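You operate a simulated robot arm through the tools that you are given. There is no shell and no other tool. Be economical: measure what you need, move in short steps, check, and stop when the job is done.

You run a simulated robot arm. Do the job below in one go: nothing can be reset, and whatever is moved stays where it is left.

## Task
Switch the scale off, wipe the flour off its plate and switch it on again.
Fine: use the small cloth and put it back.

Only the result counts: the job must be done as asked and must still hold three seconds after the hand-in. Knocking over, shifting, dropping, spilling or breaking anything else fails it. Flat cloth is picked up by pressing the open fingertips on it (5 to 10 N) and closing them slowly along it; thin cloth reads only 2 to 8 mm in the jaws.

## Robot
A 7-joint arm with a two-finger parallel gripper, fixed in place. Base frame: the origin is at the foot of the arm, x ahead of it, y to its left, z up; the work surface is at about z = 0. Readings come in cm, rad, newtons and seconds.
With the tool pointing down near the work surface it reaches from about 22 to 58 cm from the base axis. Its first joint turns from -1.152 to 1.152 rad. Payload 2.5 kg.
Tool frame: the origin (TCP) lies between the finger pads and is the grasp point; the fingertips stand 2.3 cm ahead of it; z points along the fingers, y is the line along which they close. Largest opening 9.4 cm; finger width 3.8, thickness 1; the body of the gripper, 5.4 by 9.6 cm, starts 3.9 cm behind the TCP.
Orientation is that of the tool frame in the base frame, as [roll, pitch, yaw] about the fixed x, y, z axes, in that order (R = Rz(yaw) Ry(pitch) Rx(roll)). With the fingers straight down and closing along the base's y, the tool's x points along the base's -x, its y along +y and its z along -z.

## Interface
- The arm moves only by the tool apply_moves. Its argument "commands" is one flat list of numbers, 7 for each row, row after row: the shift along the tool's x, y, z in cm, then the turn, a rotation vector about the tool's x, y, z in degrees, then the opening, from 0 (shut) to 1 (fully open). In form: [x, y, z, wx, wy, wz, claw, x, y, z, wx, wy, wz, claw, ...]. A call has 1 to 10 rows; each row shifts and turns the commanded pose from where the row before left it, along the tool's axes as they then stand. A row lasts 0.2 s, in which the tool goes at most 5 cm and 0.15 rad; a call with a longer step from one row to the next is refused whole, and so is a gripper value outside its range. A pose out of reach is approached as far as the arm can. The call stops where the force on the tool passes 40 N (or 10 N more than at its start, if that is more) or the arm is blocked; 0.2 s more then pass. Each finger travels about 10.8 cm/s and halts on what it meets, pressing with about 44 N; the grip force reading is that of the motor and also rises with nothing between the fingers. The clock runs only during rows and for 0.2 s after the last one: add rows that do not move to give the fingers time. It gives the time, the measured TCP pose, the force on the tool (base axes), the opening and the grip force at its end, in the units of the frame above (readings bear some noise).
- Cameras (640 x 400 px; columns grow to the right, rows downward): "scene" is fixed at [11.65, -40.23, 55.65]; the picture's right is [0.85, -0.53, 0.00], its down [-0.25, -0.40, -0.88] and it looks along [0.47, 0.75, -0.47] (base axes); focal length 347 px, centre (320, 200). "wrist" rides on the gripper at [8.6, 1.6, -7.5] in the tool frame; the picture's right is [-0.18, 0.98, 0.00], its down [-0.58, -0.11, -0.81] and it looks along [-0.79, -0.15, 0.59] (tool axes); focal length 243 px, centre (320, 200).
- camera(camera): a new picture of that camera. The clock stands still meanwhile.
- pixel_to_xyz(camera, pixels): for up to 12 pixels [column, row] of the newest picture of that camera ("zoom" is the newest enlarged one), the place [x, y, z] in the base frame of the surface seen there, good to about 0.2 cm. The clock stands still meanwhile.
- inspect(camera, box): a new picture of the part [left, top, right, bottom] of that camera's present view, enlarged. The clock stands still meanwhile.
- job_done(): hands the job in; it is judged then, once.

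Work in short steps. Measure before you move; look again where a grasp or a placing could have gone wrong, and mend it. You have 80 turns and 38 pictures in all, those below and enlarged ones among them. Open the gripper and draw the arm clear of the work before you hand the job in, unless the task says otherwise; then end with one line.

The tools are called after "Call:" by a JSON object that holds its "fn" and its "kwargs". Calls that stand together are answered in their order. apply_moves: Moves the arm, as the interface text tells. Its arguments: {"type":"object","properties":{"commands":{"type":"array","items":{"type":"number"}}},"required":["commands"]} The other tools are called the same way: camera (camera) takes a picture; pixel_to_xyz (camera, pixels) gives the place of the surface under pixels of a picture; inspect (camera, box) takes an enlarged picture of a part of a camera's view; job_done () hands the job in.

At the start:

```text
t: 0.0
position: [39.47, 13.14, 31.4]
tcp_rot: [-3.14, 0.0, 3.14]
contact_force: [0.0, 0.4, -0.3]
grip_width: 9.37
gripper_force: 0.0
```

scene: 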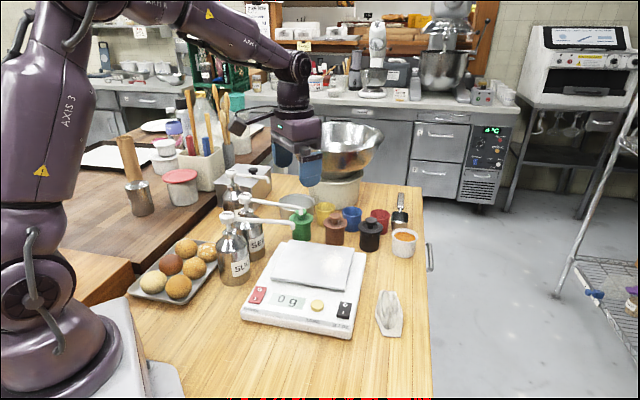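
wrist: 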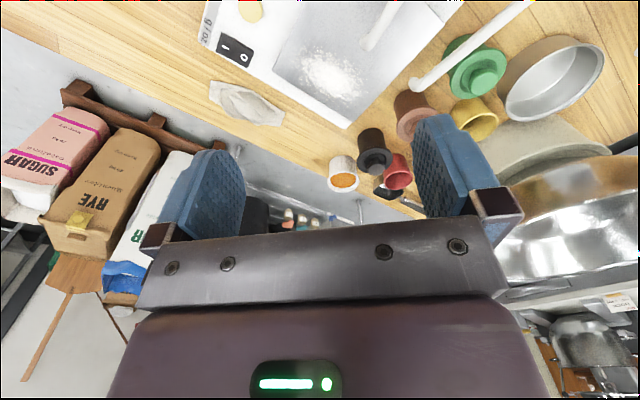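

The scale is around (300,290) in the scene view and what looks like a cloth at (388,312). I enlarge that part to find the switches and the cloth.

Call:
{"fn": "inspect", "kwargs": {"camera": "scene", "box": [220, 180, 440, 350]}}

Call:
{"fn": "inspect", "kwargs": {"camera": "wrist", "box": [180, 0, 460, 175]}}

```text
2.35 times, centred on (330, 265) of scene
```

zoom: 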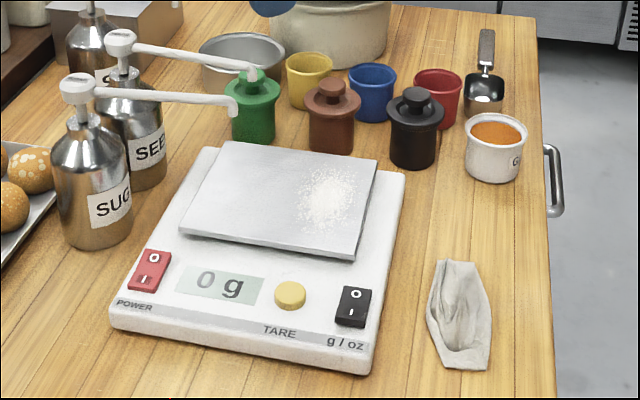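

```text
2.29 times, centred on (320, 88) of wrist
```

zoom: 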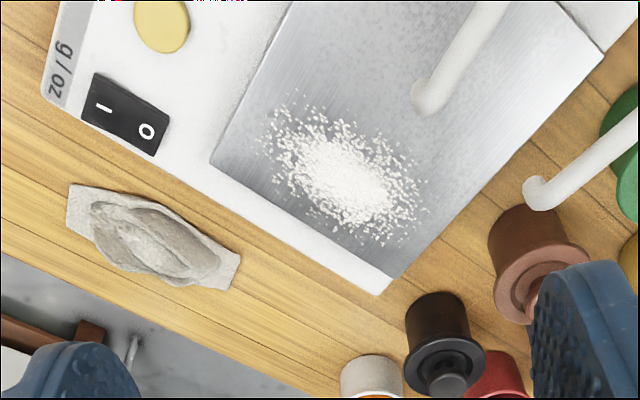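

The red POWER rocker is at about (258,293) in the scene, with O on the far side. The flour is at (333,265) and the bunched cloth at (389,315). I'll measure these spots.

Call:
{"fn": "pixel_to_xyz", "kwargs": {"camera": "scene", "pixels": [[260, 289], [256, 299], [289, 242], [353, 249], [344, 286], [272, 278], [333, 265], [388, 293], [401, 308], [399, 335], [378, 314], [388, 316]]}}

Call:
{"fn": "pixel_to_xyz", "kwargs": {"camera": "zoom", "pixels": [[75, 190], [70, 228], [228, 286], [238, 258], [150, 235], [130, 210], [180, 265], [265, 130], [425, 105], [345, 180], [400, 225], [535, 190]]}}

Call:
{"fn": "pixel_to_xyz", "kwargs": {"camera": "scene", "pixels": [[228, 215], [246, 200], [293, 222], [303, 206], [235, 240], [258, 230], [335, 220], [370, 225], [252, 285], [318, 305], [345, 310], [243, 312]]}}

```text
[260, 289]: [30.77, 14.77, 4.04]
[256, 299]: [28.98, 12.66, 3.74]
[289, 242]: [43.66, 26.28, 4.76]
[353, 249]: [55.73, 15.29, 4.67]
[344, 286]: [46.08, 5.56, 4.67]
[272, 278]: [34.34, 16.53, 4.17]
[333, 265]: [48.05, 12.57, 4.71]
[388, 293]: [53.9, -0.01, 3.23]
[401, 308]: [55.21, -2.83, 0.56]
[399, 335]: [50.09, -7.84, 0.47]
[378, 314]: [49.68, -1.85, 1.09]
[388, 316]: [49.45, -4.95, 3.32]
```

```text
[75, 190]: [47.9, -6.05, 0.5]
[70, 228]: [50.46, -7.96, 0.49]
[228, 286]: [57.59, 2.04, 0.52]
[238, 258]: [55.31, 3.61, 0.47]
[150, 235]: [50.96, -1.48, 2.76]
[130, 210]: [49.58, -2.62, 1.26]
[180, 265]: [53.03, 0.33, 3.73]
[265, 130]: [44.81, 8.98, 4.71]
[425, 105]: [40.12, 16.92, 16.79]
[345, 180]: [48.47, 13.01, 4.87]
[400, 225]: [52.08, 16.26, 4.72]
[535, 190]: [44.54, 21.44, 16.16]
```

```text
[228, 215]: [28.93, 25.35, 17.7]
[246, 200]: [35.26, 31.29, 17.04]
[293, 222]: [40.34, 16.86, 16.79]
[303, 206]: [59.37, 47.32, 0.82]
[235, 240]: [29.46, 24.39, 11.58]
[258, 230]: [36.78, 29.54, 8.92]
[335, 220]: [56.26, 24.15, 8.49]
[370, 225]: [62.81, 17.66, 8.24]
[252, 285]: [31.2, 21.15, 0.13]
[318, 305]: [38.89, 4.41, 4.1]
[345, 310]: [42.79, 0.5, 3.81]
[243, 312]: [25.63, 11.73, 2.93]
```

Scale axes: right is a≈(0.72,-0.69) and away is b≈(0.69,0.72). O is at (30.8,14.8,4.0) and I at (29,12.7,3.7). Spouts overhang at z≈17, so I stay high, shut the jaws, turn so the camera side faces -b, and lean 15° to press with one fingertip edge.

Call:
{"fn": "apply_moves", "kwargs": {"commands": [3.86, 1.35, 0, 0, 0, 0, 0, 3.86, 1.35, 0, 0, 0, 0, 0, 0, 0, 0, 0, 0, -7.73, 0, 0, 0, 0, 0, 0, -7.73, 0, 0, 0, 0, 0, 0, -7.73, 0, 0, 0, 0, 0, 0, -7.73, 0, 0, 0, 0, 0, 0, -7.73, 0, 0, 0, 0, 0, 0, -7.73, 0, 0, 0, 0, 0, -7.5, 0, 0, 0, 0, 0, 0, -7.5, 0, 0]}}

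```text
t: 2.2
position: [31.77, 15.82, 31.47]
tcp_rot: [-3.141, 0.265, -2.328]
contact_force: [-0.6, 0.0, -0.2]
grip_width: 0.01
gripper_force: 42.7
```

Pose is as planned. I go straight down 21 cm to hover over the O end.

Call:
{"fn": "apply_moves", "kwargs": {"commands": [1.09, 0, 4.06, 0, 0, 0, 0, 1.09, 0, 4.06, 0, 0, 0, 0, 1.09, 0, 4.06, 0, 0, 0, 0, 1.09, 0, 4.06, 0, 0, 0, 0, 1.09, 0, 4.06, 0, 0, 0, 0]}}

Call:
{"fn": "inspect", "kwargs": {"camera": "scene", "box": [200, 180, 360, 340]}}

Call:
{"fn": "camera", "kwargs": {"camera": "wrist"}}

```text
t: 3.4
position: [31.87, 15.78, 10.28]
tcp_rot: [3.141, 0.262, -2.332]
contact_force: [-0.2, 0.5, 0.5]
grip_width: 0.01
gripper_force: 42.4
```

```text
2.50 times, centred on (280, 260) of scene
```

zoom: 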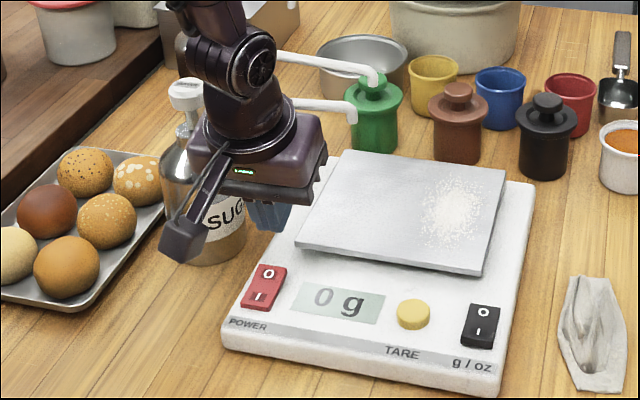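

```text
32 pictures are left
```

wrist: 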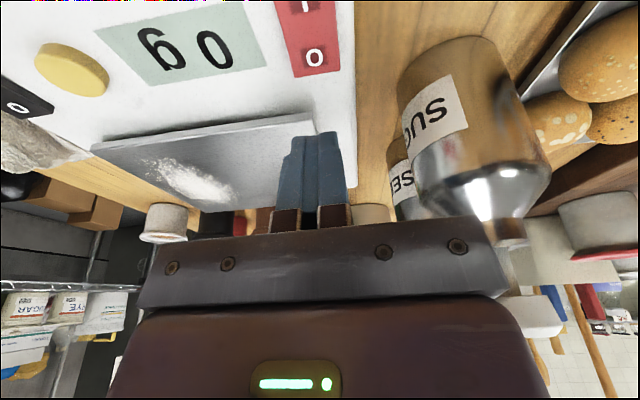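

The camera boom is real, but it is clear of things. The O mark shows at (315,57) in the wrist view, so I measure it once more before pressing.

Call:
{"fn": "pixel_to_xyz", "kwargs": {"camera": "wrist", "pixels": [[315, 57], [296, 77], [340, 70], [305, 8], [322, 30], [280, 20], [346, 40], [285, 60]]}}

```text
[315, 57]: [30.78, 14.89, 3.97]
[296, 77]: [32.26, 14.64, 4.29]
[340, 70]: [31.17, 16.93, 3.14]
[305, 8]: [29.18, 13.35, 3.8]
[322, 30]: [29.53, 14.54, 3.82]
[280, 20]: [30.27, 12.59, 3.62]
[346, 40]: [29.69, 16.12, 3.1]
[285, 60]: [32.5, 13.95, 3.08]
```

O is at (30.8,14.9,4.0), with the housing at z≈3.1, so the fingertip edge (31.0,14.9) is right above it. I lower to contact in small steps.

Call:
{"fn": "apply_moves", "kwargs": {"commands": [0.777, 0, 2.9, 0, 0, 0, 0, 0, 0, 0, 0, 0, 0, 0, 0.078, 0, 0.29, 0, 0, 0, 0, 0.078, 0, 0.29, 0, 0, 0, 0, 0.078, 0, 0.29, 0, 0, 0, 0]}}

Call:
{"fn": "inspect", "kwargs": {"camera": "scene", "box": [200, 180, 360, 340]}}

```text
t: 4.6
position: [31.88, 15.63, 6.34]
tcp_rot: [-3.141, 0.261, -2.332]
contact_force: [-0.5, -1.2, 0.3]
grip_width: 0.01
gripper_force: 41.8
```

```text
2.50 times, centred on (280, 260) of scene
```

zoom: 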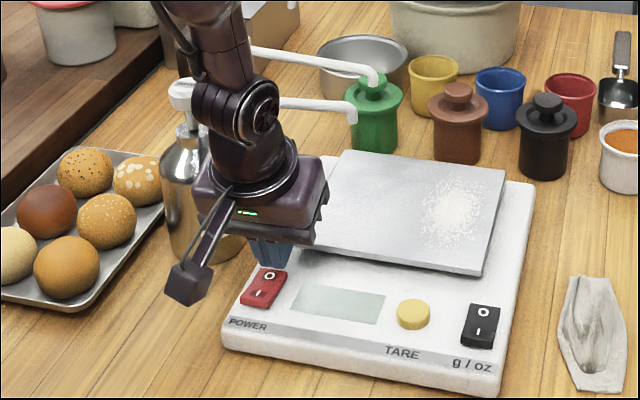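

The display has gone blank, so the scale is off. I lift straight back up the same way and take out the tilt.

Call:
{"fn": "apply_moves", "kwargs": {"commands": [-0.26, 0, -0.966, 0, 0, 0, 0, -1.09, 0, -4.06, 0, 0, 0, 0, -1.09, 0, -4.06, 0, 0, 0, 0, -1.09, 0, -4.06, 0, 0, 0, 0, -1.09, 0, -4.06, 0, 0, 0, 0, -1.09, 0, -4.06, 0, 0, 0, 0, 0, 0, 0, 0, 7.5, 0, 0, 0, 0, 0, 0, 7.5, 0, 0]}}

Call:
{"fn": "inspect", "kwargs": {"camera": "scene", "box": [350, 270, 430, 350]}}

```text
t: 6.4
position: [31.94, 15.59, 28.47]
tcp_rot: [-3.142, -0.002, -2.331]
contact_force: [-0.4, -0.3, 0.0]
grip_width: 0.0
gripper_force: 42.2
```

```text
5.00 times, centred on (390, 310) of scene
```

zoom: 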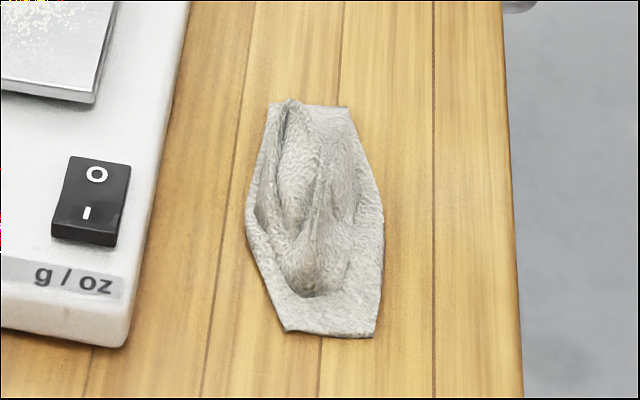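

The scale stays off. The cloth is bunched along a ridge from (290,105) to (305,290) in the zoom, and I measure its ridge and edges.

Call:
{"fn": "pixel_to_xyz", "kwargs": {"camera": "zoom", "pixels": [[290, 102], [348, 108], [383, 215], [372, 335], [288, 330], [248, 225], [268, 110], [300, 170], [320, 210], [310, 285], [335, 165], [262, 190]]}}

```text
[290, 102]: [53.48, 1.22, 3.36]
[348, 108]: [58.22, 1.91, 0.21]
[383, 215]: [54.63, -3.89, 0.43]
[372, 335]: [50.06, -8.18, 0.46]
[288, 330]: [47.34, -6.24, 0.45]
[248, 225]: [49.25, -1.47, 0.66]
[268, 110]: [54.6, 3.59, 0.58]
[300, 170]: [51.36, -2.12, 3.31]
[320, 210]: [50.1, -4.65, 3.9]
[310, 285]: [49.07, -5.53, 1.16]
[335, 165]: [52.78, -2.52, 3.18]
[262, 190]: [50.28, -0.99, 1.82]
```

The cloth is centred at (52.2,-2.3) along (0.61,0.79), with its ridge up to about 3.9 cm. I move above it with jaws 8 cm open, turned to close across the ridge.

Call:
{"fn": "apply_moves", "kwargs": {"commands": [-0.16, -4.47, 0, 0, 0, 0, 0.85, -0.16, -4.47, 0, 0, 0, 0, 0.85, -0.16, -4.47, 0, 0, 0, 0, 0.85, -0.16, -4.47, 0, 0, 0, 0, 0.85, -0.16, -4.47, 0, 0, 0, 0, 0.85, -0.16, -4.47, 0, 0, 0, -6, 0.85, 0, 0, 4.6, 0, 0, 0, 0.85, 0, 0, 4.6, 0, 0, 0, 0.85, 0, 0, 4.6, 0, 0, 0, 0.85, 0, 0, 4.6, 0, 0, 0, 0.85]}}

Call:
{"fn": "camera", "kwargs": {"camera": "wrist"}}

Call:
{"fn": "inspect", "kwargs": {"camera": "scene", "box": [300, 210, 460, 350]}}

```text
t: 8.6
position: [51.97, -2.18, 10.07]
tcp_rot: [-3.139, 0.002, -2.227]
contact_force: [-1.0, 0.3, -0.8]
grip_width: 7.97
gripper_force: 0.1
```

```text
29 pictures are left
```

wrist: 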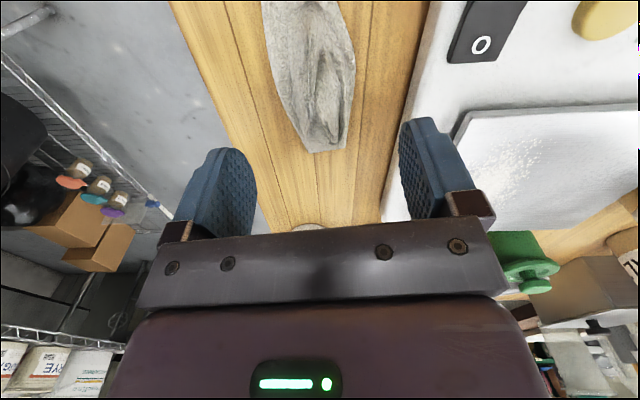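

```text
2.86 times, centred on (380, 280) of scene
```

zoom: 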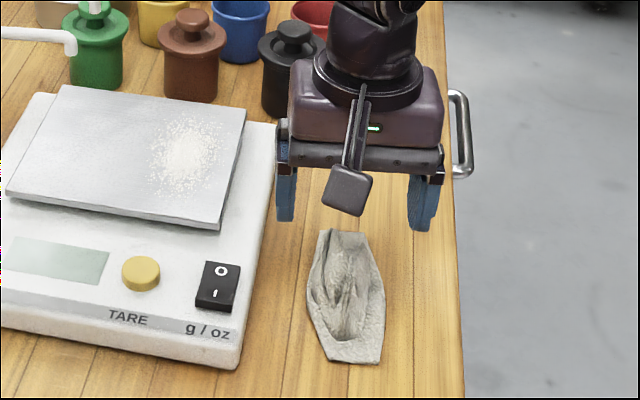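

The fingers straddle the cloth. I check the scale's edge against the near finger, since they look close in the wrist view.

Call:
{"fn": "pixel_to_xyz", "kwargs": {"camera": "wrist", "pixels": [[420, 60], [412, 100], [395, 160], [330, 120], [300, 100], [345, 60]]}}

Call:
{"fn": "pixel_to_xyz", "kwargs": {"camera": "zoom", "pixels": [[240, 360], [272, 150], [255, 260], [262, 220]]}}

```text
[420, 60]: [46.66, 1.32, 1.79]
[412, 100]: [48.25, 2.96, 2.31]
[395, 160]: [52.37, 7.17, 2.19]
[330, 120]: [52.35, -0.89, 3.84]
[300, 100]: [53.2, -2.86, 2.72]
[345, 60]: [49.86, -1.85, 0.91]
```

```text
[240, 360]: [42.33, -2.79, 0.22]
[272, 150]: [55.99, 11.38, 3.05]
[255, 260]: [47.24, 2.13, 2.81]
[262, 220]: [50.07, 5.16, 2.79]
```

The scale edge is about 1.3 cm outside the near finger, so I narrow the opening to 7 cm and lower to tip height ~0.7 cm.

Call:
{"fn": "apply_moves", "kwargs": {"commands": [0, 0, 0, 0, 0, 0, 0.75, 0, 0, 4, 0, 0, 0, 0.75, 0, 0, 2, 0, 0, 0, 0.75, 0, 0, 1.0, 0, 0, 0, 0.75]}}

Call:
{"fn": "inspect", "kwargs": {"camera": "scene", "box": [330, 240, 450, 350]}}

```text
t: 9.6
position: [51.9, -2.03, 3.05]
tcp_rot: [3.14, 0.002, -2.227]
contact_force: [0.6, -0.4, 0.8]
grip_width: 7.06
gripper_force: 0.0
```

```text
3.64 times, centred on (390, 295) of scene
```

zoom: 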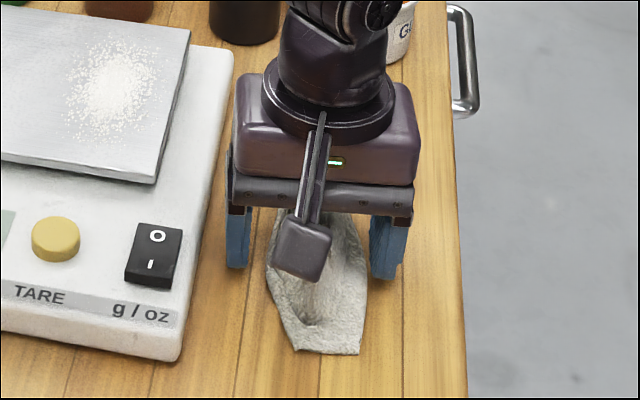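

The fingers stand on both sides of the cloth without contact. I close them gradually.

Call:
{"fn": "apply_moves", "kwargs": {"commands": [0, 0, 0, 0, 0, 0, 0.6, 0, 0, 0, 0, 0, 0, 0.5, 0, 0, 0, 0, 0, 0, 0.4, 0, 0, 0, 0, 0, 0, 0.3, 0, 0, 0, 0, 0, 0, 0.2, 0, 0, 0, 0, 0, 0, 0.1, 0, 0, 0, 0, 0, 0, 0, 0, 0, 0, 0, 0, 0, 0]}}

Call:
{"fn": "camera", "kwargs": {"camera": "wrist"}}

```text
t: 11.4
position: [51.95, -1.93, 2.97]
tcp_rot: [3.141, 0.0, -2.226]
contact_force: [-0.8, 0.1, -0.9]
grip_width: 5.23
gripper_force: 43.7
```

```text
26 pictures are left
```

wrist: 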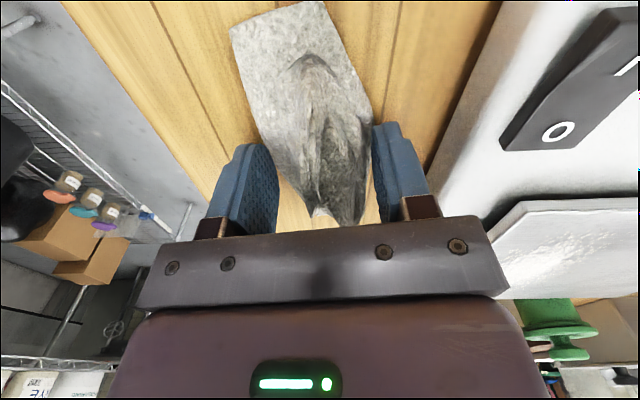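

The jaws halted at 5.2 cm with full grip force, so the bunched cloth is held. I lift 2 cm and look.

Call:
{"fn": "apply_moves", "kwargs": {"commands": [0, 0, -1, 0, 0, 0, 0, 0, 0, -1, 0, 0, 0, 0, 0, 0, -1, 0, 0, 0, 0]}}

Call:
{"fn": "inspect", "kwargs": {"camera": "scene", "box": [330, 240, 450, 350]}}

```text
t: 12.2
position: [51.91, -2.07, 5.98]
tcp_rot: [-3.14, -0.001, -2.226]
contact_force: [0.3, 0.0, -0.7]
grip_width: 5.24
gripper_force: 44.3
```

```text
3.64 times, centred on (390, 295) of scene
```

zoom: 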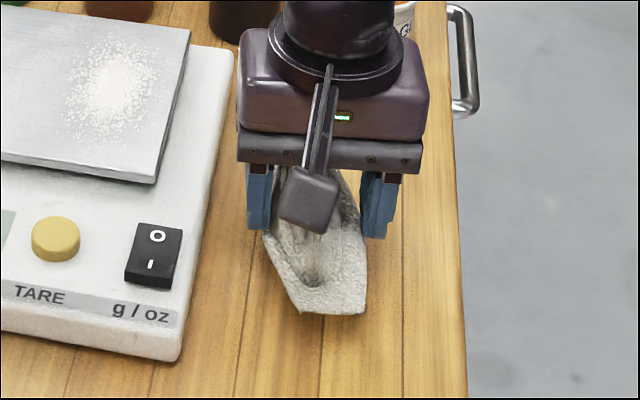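

The whole cloth is in the jaws and its underside lies about 3 cm below the TCP. I raise it and carry it to just right of the flour, away from the spouts at (40.3,16.9) and (44.5,21.4).

Call:
{"fn": "apply_moves", "kwargs": {"commands": [0, 0, -3.5, 0, 0, 0, 0, 0, 0, -3.5, 0, 0, 0, 0, -2.4, 1.85, 0, 0, 0, 0, 0, -2.4, 1.85, 0, 0, 0, 0, 0, -2.4, 1.85, 0, 0, 0, 0, 0, -2.4, 1.85, 0, 0, 0, 0, 0]}}

Call:
{"fn": "camera", "kwargs": {"camera": "scene"}}

Call:
{"fn": "camera", "kwargs": {"camera": "wrist"}}

```text
t: 13.6
position: [52.18, 10.27, 13.14]
tcp_rot: [-3.14, 0.001, -2.229]
contact_force: [-1.0, 0.5, -1.3]
grip_width: 5.2
gripper_force: 44.0
```

```text
24 pictures are left
```

scene: 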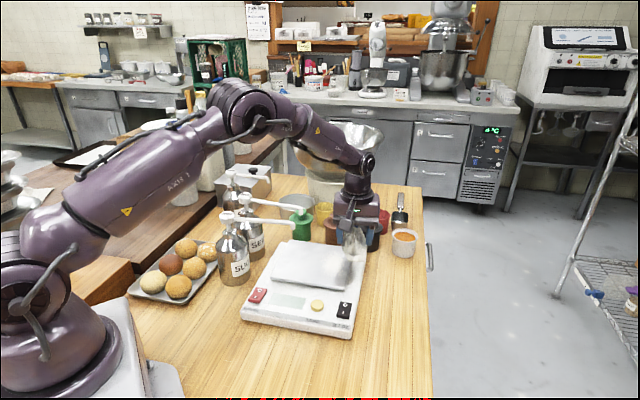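

```text
23 pictures are left
```

wrist: 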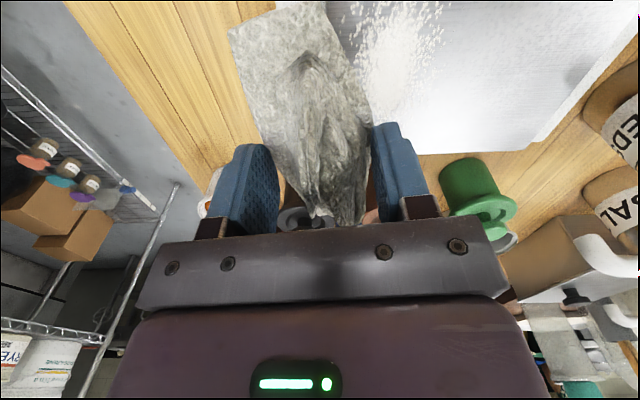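

The cloth hangs clear, just right of the flour, which shows at (395,50) in the wrist view. I shift 1.5 cm onto the plate and lower gently until contact.

Call:
{"fn": "apply_moves", "kwargs": {"commands": [0, 1.5, 0, 0, 0, 0, 0, 0, 0, 3, 0, 0, 0, 0, 0, 0, 1.9, 0, 0, 0, 0, 0, 0, 0.2, 0, 0, 0, 0, 0, 0, 0.2, 0, 0, 0, 0, 0, 0, 0.1, 0, 0, 0, 0]}}

```text
t: 15.0
position: [50.64, 11.15, 7.72]
tcp_rot: [3.141, 0.002, -2.227]
contact_force: [-0.2, -0.6, 0.8]
grip_width: 5.16
gripper_force: 44.5
```

No contact yet at TCP z 7.72. I feel down another few millimetres.

Call:
{"fn": "apply_moves", "kwargs": {"commands": [0, 0, 0.1, 0, 0, 0, 0, 0, 0, 0.1, 0, 0, 0, 0]}}

Call:
{"fn": "inspect", "kwargs": {"camera": "scene", "box": [260, 200, 420, 320]}}

```text
t: 15.6
position: [50.66, 11.03, 7.74]
tcp_rot: [-3.141, 0.002, -2.226]
contact_force: [-5.4, -1.7, 15.9]
grip_width: 5.19
gripper_force: 44.3
```

```text
3.33 times, centred on (340, 260) of scene
```

zoom: 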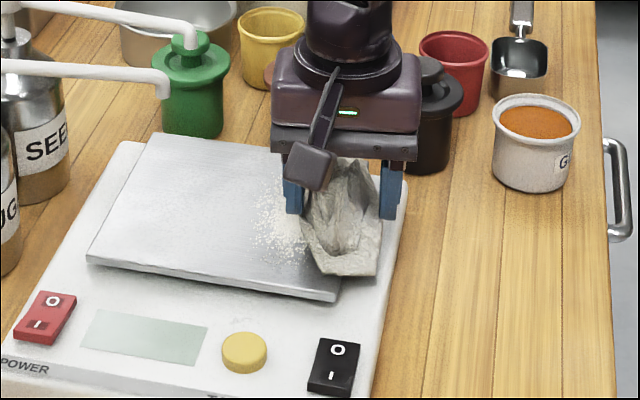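

Contact at 16 N with the cloth on the plate. I ease up 0.1 cm and slide slowly left across the flour, keeping clear of the spouts.

Call:
{"fn": "apply_moves", "kwargs": {"commands": [0, 0, -0.1, 0, 0, 0, 0, 0, 0.6, 0, 0, 0, 0, 0, 0, 0.6, 0, 0, 0, 0, 0, 0, 0.6, 0, 0, 0, 0, 0, 0, 0.6, 0, 0, 0, 0, 0, 0, 0.6, 0, 0, 0, 0, 0, 0, 0.6, 0, 0, 0, 0, 0, 0, 0.6, 0, 0, 0, 0, 0]}}

Call:
{"fn": "inspect", "kwargs": {"camera": "scene", "box": [260, 200, 420, 320]}}

```text
t: 17.4
position: [47.44, 13.47, 7.63]
tcp_rot: [-3.141, 0.002, -2.227]
contact_force: [6.6, -6.0, 14.7]
grip_width: 5.13
gripper_force: 43.9
```

```text
3.33 times, centred on (340, 260) of scene
```

zoom: 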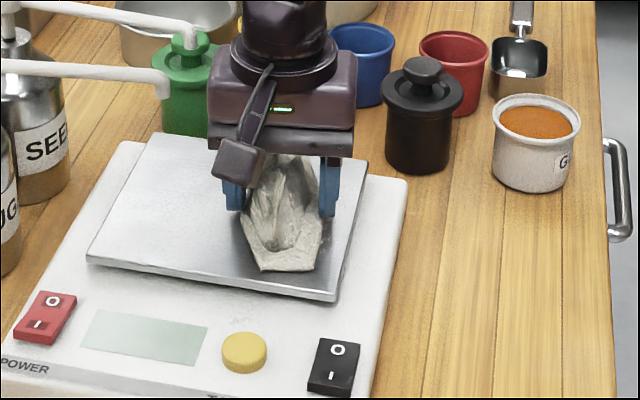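

Flour is gone from where the cloth passed, and the scale has not moved. I wipe back to the right, a little lighter, then lift and look.

Call:
{"fn": "apply_moves", "kwargs": {"commands": [0, 0, -0.05, 0, 0, 0, 0, 0, -0.6, 0, 0, 0, 0, 0, 0, -0.6, 0, 0, 0, 0, 0, 0, -0.6, 0, 0, 0, 0, 0, 0, -0.6, 0, 0, 0, 0, 0, 0, -0.6, 0, 0, 0, 0, 0, 0, -0.6, 0, 0, 0, 0, 0, -0.6, 0, 0, 0, 0, 0, 0, 0, -3, 0, 0, 0, 0, 0, -3, -2.5, 0, 0, 0, 0]}}

Call:
{"fn": "inspect", "kwargs": {"camera": "scene", "box": [260, 200, 420, 320]}}

Call:
{"fn": "camera", "kwargs": {"camera": "wrist"}}

```text
refused: commands must hold 7 numbers for each row
```

```text
3.33 times, centred on (340, 260) of scene
```

zoom: 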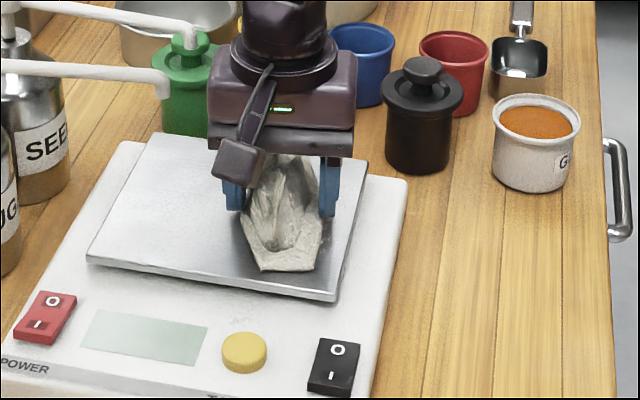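

```text
19 pictures are left
```

wrist: 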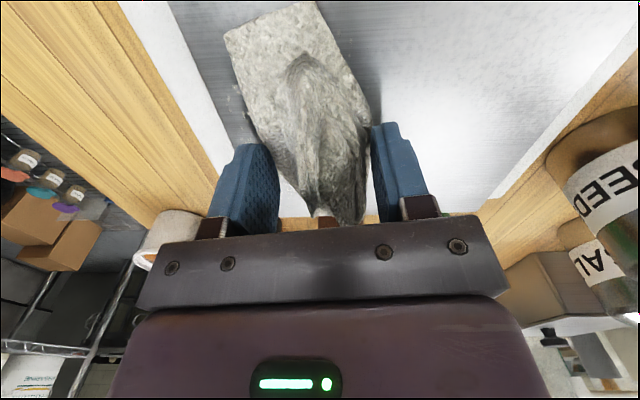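

The call was refused because one row was malformed. I send the return stroke and lift again with full rows.

Call:
{"fn": "apply_moves", "kwargs": {"commands": [0, 0, -0.05, 0, 0, 0, 0, 0, -0.8, 0, 0, 0, 0, 0, 0, -0.8, 0, 0, 0, 0, 0, 0, -0.8, 0, 0, 0, 0, 0, 0, -0.8, 0, 0, 0, 0, 0, 0, -0.8, 0, 0, 0, 0, 0, 0, -0.8, 0, 0, 0, 0, 0, 0, 0, -3, 0, 0, 0, 0, 0, -3, -2.5, 0, 0, 0, 0]}}

Call:
{"fn": "inspect", "kwargs": {"camera": "scene", "box": [260, 200, 420, 320]}}

Call:
{"fn": "camera", "kwargs": {"camera": "wrist"}}

```text
t: 19.4
position: [53.52, 8.83, 12.86]
tcp_rot: [3.138, -0.002, -2.225]
contact_force: [1.2, -0.5, -0.4]
grip_width: 5.13
gripper_force: 43.8
```

```text
3.33 times, centred on (340, 260) of scene
```

zoom: 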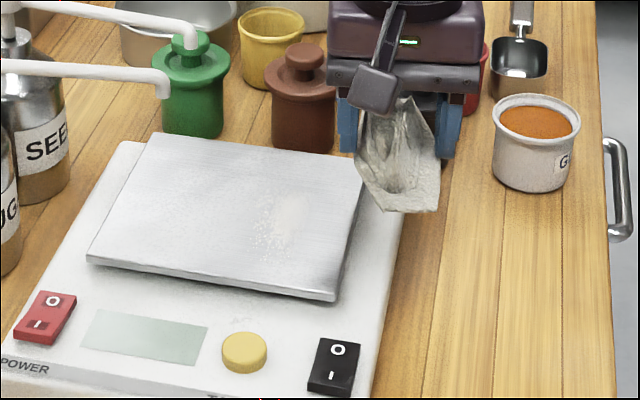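

```text
17 pictures are left
```

wrist: 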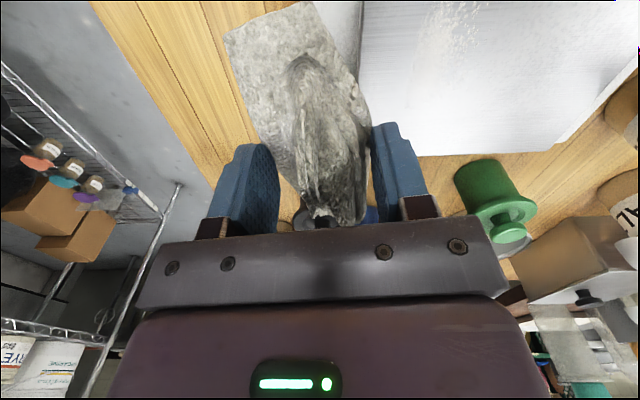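

Most is gone, but a faint remnant shows at about (285,225) in the zoom. I enlarge and measure it.

Call:
{"fn": "inspect", "kwargs": {"camera": "scene", "box": [300, 240, 364, 290]}}

Call:
{"fn": "inspect", "kwargs": {"camera": "wrist", "box": [340, 0, 580, 150]}}

```text
8.00 times, centred on (332, 265) of scene
```

zoom: 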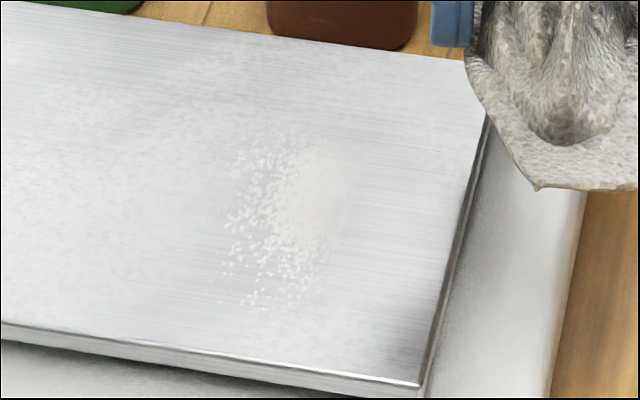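

```text
2.67 times, centred on (460, 75) of wrist
```

zoom: 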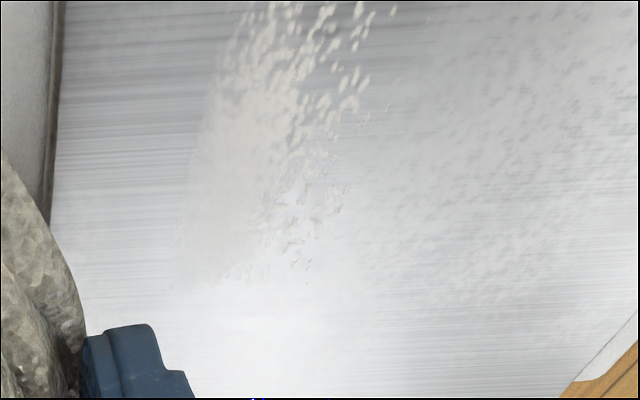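

The remnant is a fading strip on the left half of the original patch. I measure its bounds.

Call:
{"fn": "pixel_to_xyz", "kwargs": {"camera": "scene", "pixels": [[319, 274], [325, 277], [333, 272], [336, 259], [323, 257], [321, 266], [328, 265]]}}

```text
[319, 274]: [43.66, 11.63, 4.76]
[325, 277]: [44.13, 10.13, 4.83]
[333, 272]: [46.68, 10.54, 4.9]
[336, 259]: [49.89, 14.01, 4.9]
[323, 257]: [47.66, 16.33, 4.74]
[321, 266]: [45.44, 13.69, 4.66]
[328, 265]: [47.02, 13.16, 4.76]
```

The remnant spans (43.7,11.6) to (49.9,14.0), mostly under the left part of the stroke. I go back down over it and scrub further left, still at least 1 cm short of the spouts.

Call:
{"fn": "apply_moves", "kwargs": {"commands": [0.3, 3.2, 0, 0, 0, 0, 0, 0.3, 3.2, 0, 0, 0, 0, 0, 0, 0, 3, 0, 0, 0, 0, 0, 0, 2.2, 0, 0, 0, 0, 0, 0, 0.33, 0, 0, 0, 0, 0, 0.7, 0, 0, 0, 0, 0, 0, 0.7, 0, 0, 0, 0, 0, 0, 0.7, 0, 0, 0, 0, 0, 0, 0.6, 0, 0, 0, 0, 0, 0, 0, 0, 0, 0, 0]}}

Call:
{"fn": "camera", "kwargs": {"camera": "scene"}}

```text
refused: commands must hold 7 numbers for each row
```

```text
14 pictures are left
```

scene: 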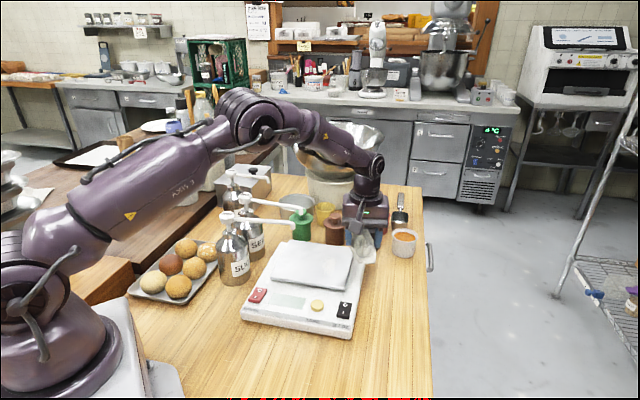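

Again a short row. I resend it with seven numbers in each row.

Call:
{"fn": "apply_moves", "kwargs": {"commands": [0.3, 3.2, 0, 0, 0, 0, 0, 0.3, 3.2, 0, 0, 0, 0, 0, 0, 0, 3, 0, 0, 0, 0, 0, 0, 2.2, 0, 0, 0, 0, 0, 0, 0.33, 0, 0, 0, 0, 0, 0.7, 0, 0, 0, 0, 0, 0, 0.7, 0, 0, 0, 0, 0, 0, 0.7, 0, 0, 0, 0, 0, 0, 0.4, 0, 0, 0, 0, 0]}}

```text
t: 21.4
position: [46.15, 13.77, 7.63]
tcp_rot: [3.141, 0.0, -2.226]
contact_force: [-0.1, -0.5, -0.8]
grip_width: 5.09
gripper_force: 44.5
```

No plate contact at z 7.63, so the cloth has probably been pushed up a little in the jaws. I feel down for contact.

Call:
{"fn": "apply_moves", "kwargs": {"commands": [0, 0, 0.1, 0, 0, 0, 0, 0, 0, 0.1, 0, 0, 0, 0]}}

```text
t: 22.0
position: [46.14, 13.6, 7.6]
tcp_rot: [3.141, 0.003, -2.227]
contact_force: [-11.5, -3.6, 29.3]
grip_width: 5.11
gripper_force: 44.3
```

That presses 29 N, so I ease up by 0.1 cm and scrub to the right and back.

Call:
{"fn": "apply_moves", "kwargs": {"commands": [0, 0, -0.1, 0, 0, 0, 0, 0, -0.8, 0, 0, 0, 0, 0, 0, -0.8, 0, 0, 0, 0, 0, 0, -0.8, 0, 0, 0, 0, 0, 0, -0.8, 0, 0, 0, 0, 0, 0, 0.8, 0, 0, 0, 0, 0, 0, 0.8, 0, 0, 0, 0, 0, 0, 0.8, 0, 0, 0, 0, 0, 0, 0.8, 0, 0, 0, 0, 0]}}

```text
t: 24.0
position: [46.43, 13.65, 7.67]
tcp_rot: [-3.139, 0.003, -2.23]
contact_force: [8.1, -6.6, 21.9]
grip_width: 5.06
gripper_force: 44.3
```

Still pressed with about 22 N, so I ease slightly more, do one stroke back to the right, lift away and look.

Call:
{"fn": "apply_moves", "kwargs": {"commands": [0, 0, -0.04, 0, 0, 0, 0, 0, -0.8, 0, 0, 0, 0, 0, 0, -0.8, 0, 0, 0, 0, 0, 0, -0.8, 0, 0, 0, 0, 0, 0, -0.8, 0, 0, 0, 0, 0, 0, 0, -2.5, 0, 0, 0, 0, 0, -3.5, -2.5, 0, 0, 0, 0, 0, -2.5, 0, 0, 0, 0, 0]}}

Call:
{"fn": "inspect", "kwargs": {"camera": "scene", "box": [270, 230, 366, 290]}}

```text
t: 25.8
position: [53.53, 7.71, 12.61]
tcp_rot: [3.142, -0.001, -2.227]
contact_force: [0.5, 0.7, -1.4]
grip_width: 5.1
gripper_force: 43.5
```

```text
6.67 times, centred on (318, 260) of scene
```

zoom: 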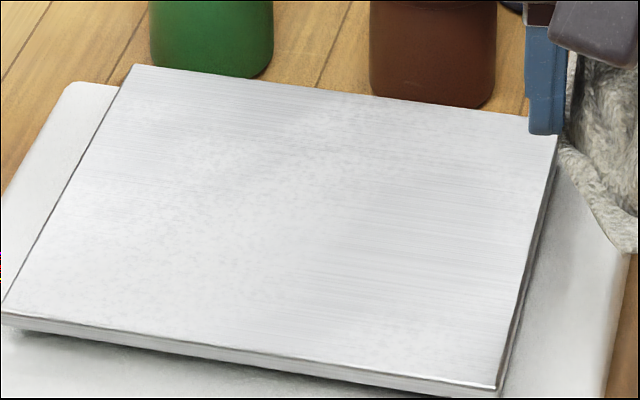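

The plate is clean and stands where it was. I carry the cloth back over its original spot and lower it partway.

Call:
{"fn": "apply_moves", "kwargs": {"commands": [2.89, -1.56, 0, 0, 0, 0, 0, 2.89, -1.56, 0, 0, 0, 0, 0, 2.89, -1.56, 0, 0, 0, 0, 0, 0, 0, 0, 0, 0, 0, 0, 0, 0, 3.3, 0, 0, 0, 0, 0, 0, 3.0, 0, 0, 0, 0]}}

```text
t: 27.2
position: [51.74, -1.82, 6.01]
tcp_rot: [3.14, 0.0, -2.226]
contact_force: [-0.4, 0.7, -0.9]
grip_width: 5.1
gripper_force: 44.2
```

Nearly over the pick-up point, so I correct 0.25 cm and lower to about z 3.0 for contact with the table.

Call:
{"fn": "apply_moves", "kwargs": {"commands": [0, -0.25, 0, 0, 0, 0, 0, 0, 0, 2.5, 0, 0, 0, 0, 0, 0, 0.3, 0, 0, 0, 0, 0, 0, 0.15, 0, 0, 0, 0]}}

Call:
{"fn": "inspect", "kwargs": {"camera": "scene", "box": [330, 240, 450, 350]}}

```text
t: 28.2
position: [51.98, -1.7, 3.27]
tcp_rot: [3.141, 0.002, -2.227]
contact_force: [1.3, -0.1, -0.3]
grip_width: 5.11
gripper_force: 43.8
```

```text
3.64 times, centred on (390, 295) of scene
```

zoom: 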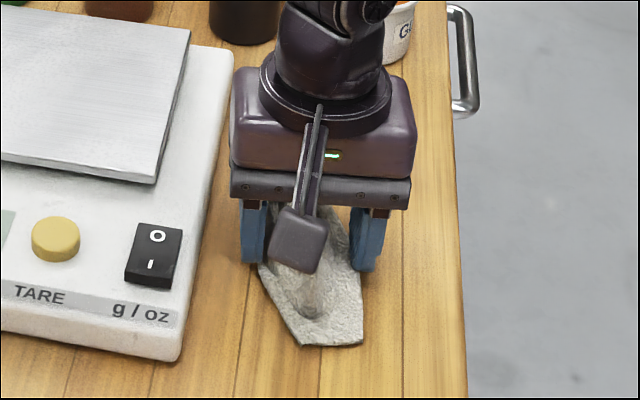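

The cloth is just off the table. I nudge 0.2 cm toward the original place and lower until it touches.

Call:
{"fn": "apply_moves", "kwargs": {"commands": [0.2, -0.1, 0, 0, 0, 0, 0, 0, 0, 0.15, 0, 0, 0, 0, 0, 0, 0.1, 0, 0, 0, 0, 0, 0, 0, 0, 0, 0, 0]}}

```text
t: 29.2
position: [51.91, -2.0, 3.19]
tcp_rot: [-3.141, -0.003, -2.227]
contact_force: [-6.4, -1.2, 10.9]
grip_width: 5.1
gripper_force: 43.8
```

It rests on the table at 11 N and (51.9,-2.0). I open to 7 cm and rise.

Call:
{"fn": "apply_moves", "kwargs": {"commands": [0, 0, 0, 0, 0, 0, 0.6, 0, 0, 0, 0, 0, 0, 0.68, 0, 0, 0, 0, 0, 0, 0.75, 0, 0, -1, 0, 0, 0, 0.75, 0, 0, -3, 0, 0, 0, 0.75, 0, 0, -4.5, 0, 0, 0, 0.75, 0, 0, -4.5, 0, 0, 0, 0.75, 0, 0, -4.5, 0, 0, 0, 0.75, 0, 0, -4.5, 0, 0, 0, 0]}}

Call:
{"fn": "inspect", "kwargs": {"camera": "scene", "box": [220, 180, 440, 350]}}

```text
t: 31.2
position: [51.99, -1.97, 25.2]
tcp_rot: [3.14, 0.0, -2.226]
contact_force: [0.6, -0.3, 0.1]
grip_width: 0.0
gripper_force: 16.1
```

```text
2.35 times, centred on (330, 265) of scene
```

zoom: 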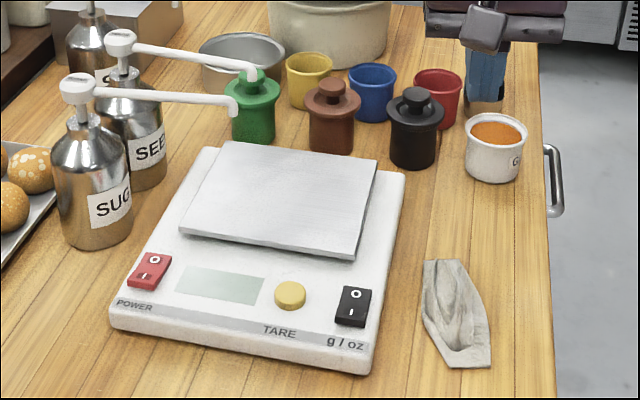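

Everything is in place, and the cloth is back but slightly turned, with its far end at (423–460,260) in the zoom instead of (437–475,262). I measure how much.

Call:
{"fn": "pixel_to_xyz", "kwargs": {"camera": "zoom", "pixels": [[425, 263], [460, 262], [489, 365], [452, 365], [489, 325], [424, 310], [153, 258], [145, 280]]}}

```text
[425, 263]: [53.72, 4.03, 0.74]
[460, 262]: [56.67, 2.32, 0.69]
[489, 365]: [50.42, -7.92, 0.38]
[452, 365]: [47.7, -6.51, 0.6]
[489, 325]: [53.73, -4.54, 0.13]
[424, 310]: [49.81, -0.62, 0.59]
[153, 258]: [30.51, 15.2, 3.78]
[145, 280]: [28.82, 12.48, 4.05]
```

The cloth's near end is within 0.3 cm, and its far end about 1 cm off, which is fine. Now I go above the I end at (28.8,12.5,4.05) with jaws shut and tilt 15° as before.

Call:
{"fn": "apply_moves", "kwargs": {"commands": [0.255, 4.52, 0, 0, 0, 0, 0, 0.255, 4.52, 0, 0, 0, 0, 0, 0.255, 4.52, 0, 0, 0, 0, 0, 0.255, 4.52, 0, 0, 0, 0, 0, 0.255, 4.52, 0, 0, 0, 0, 0, 0.255, 4.52, 0, 0, 0, 6, 0, 0, 0, 0, 0, -7.5, 0, 0, 0, 0, 0, 0, -7.5, 0, 0, 0, 0, 0, 0, 0, 0, 0]}}

```text
t: 33.2
position: [29.46, 13.31, 25.23]
tcp_rot: [3.142, 0.264, -2.333]
contact_force: [-0.5, -0.6, -0.3]
grip_width: 0.03
gripper_force: 42.2
```

The edge is above (28.6,12.4). I go down 17.8 cm, then press in small steps as before.

Call:
{"fn": "apply_moves", "kwargs": {"commands": [1.153, 0, 4.3, 0, 0, 0, 0, 1.153, 0, 4.3, 0, 0, 0, 0, 1.153, 0, 4.3, 0, 0, 0, 0, 1.153, 0, 4.3, 0, 0, 0, 0, 0, 0, 0, 0, 0, 0, 0, 0.078, 0, 0.29, 0, 0, 0, 0, 0.078, 0, 0.29, 0, 0, 0, 0, 0.078, 0, 0.29, 0, 0, 0, 0]}}

Call:
{"fn": "inspect", "kwargs": {"camera": "scene", "box": [200, 180, 360, 340]}}

```text
t: 35.0
position: [29.75, 13.43, 6.45]
tcp_rot: [3.14, 0.262, -2.332]
contact_force: [-3.4, -2.9, 13.1]
grip_width: 0.0
gripper_force: 42.5
```

```text
2.50 times, centred on (280, 260) of scene
```

zoom: 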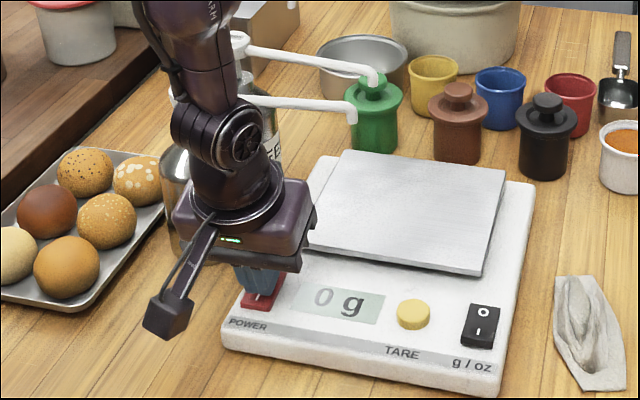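

The display shows "0 g" again. I lift straight up, untilt and open the gripper.

Call:
{"fn": "apply_moves", "kwargs": {"commands": [-0.26, 0, -0.966, 0, 0, 0, 0, -1.153, 0, -4.3, 0, 0, 0, 0, -1.153, 0, -4.3, 0, 0, 0, 0, -1.153, 0, -4.3, 0, 0, 0, 0, -1.153, 0, -4.3, 0, 0, 0, 0, -1.153, 0, -4.3, 0, 0, 0, 0, 0, 0, 0, 0, 7.5, 0, 0.5, 0, 0, 0, 0, 7.5, 0, 1, 0, 0, 0, 0, 0, 0, 1]}}

Call:
{"fn": "inspect", "kwargs": {"camera": "scene", "box": [220, 180, 440, 350]}}

```text
t: 37.0
position: [29.8, 13.48, 29.51]
tcp_rot: [-3.141, -0.001, -2.331]
contact_force: [-0.6, -0.1, -0.7]
grip_width: 9.41
gripper_force: 0.1
```

```text
2.35 times, centred on (330, 265) of scene
```

zoom: 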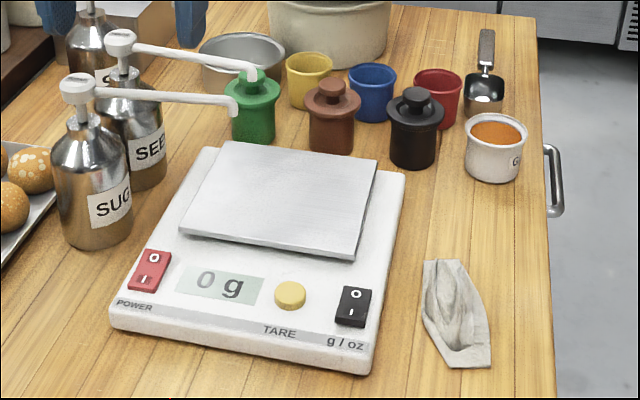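

The scale reads "0 g", the plate is clean, the cloth is back and everything else stands as it was. The arm is clear, so I hand in.

Call:
{"fn": "job_done", "kwargs": {}}

```text
The job is handed in.
```

The scale was switched off, its plate wiped clean with the small cloth and switched on again (it reads "0 g"); the cloth is back in its place, turned about 5° with its far end about 1 cm off.
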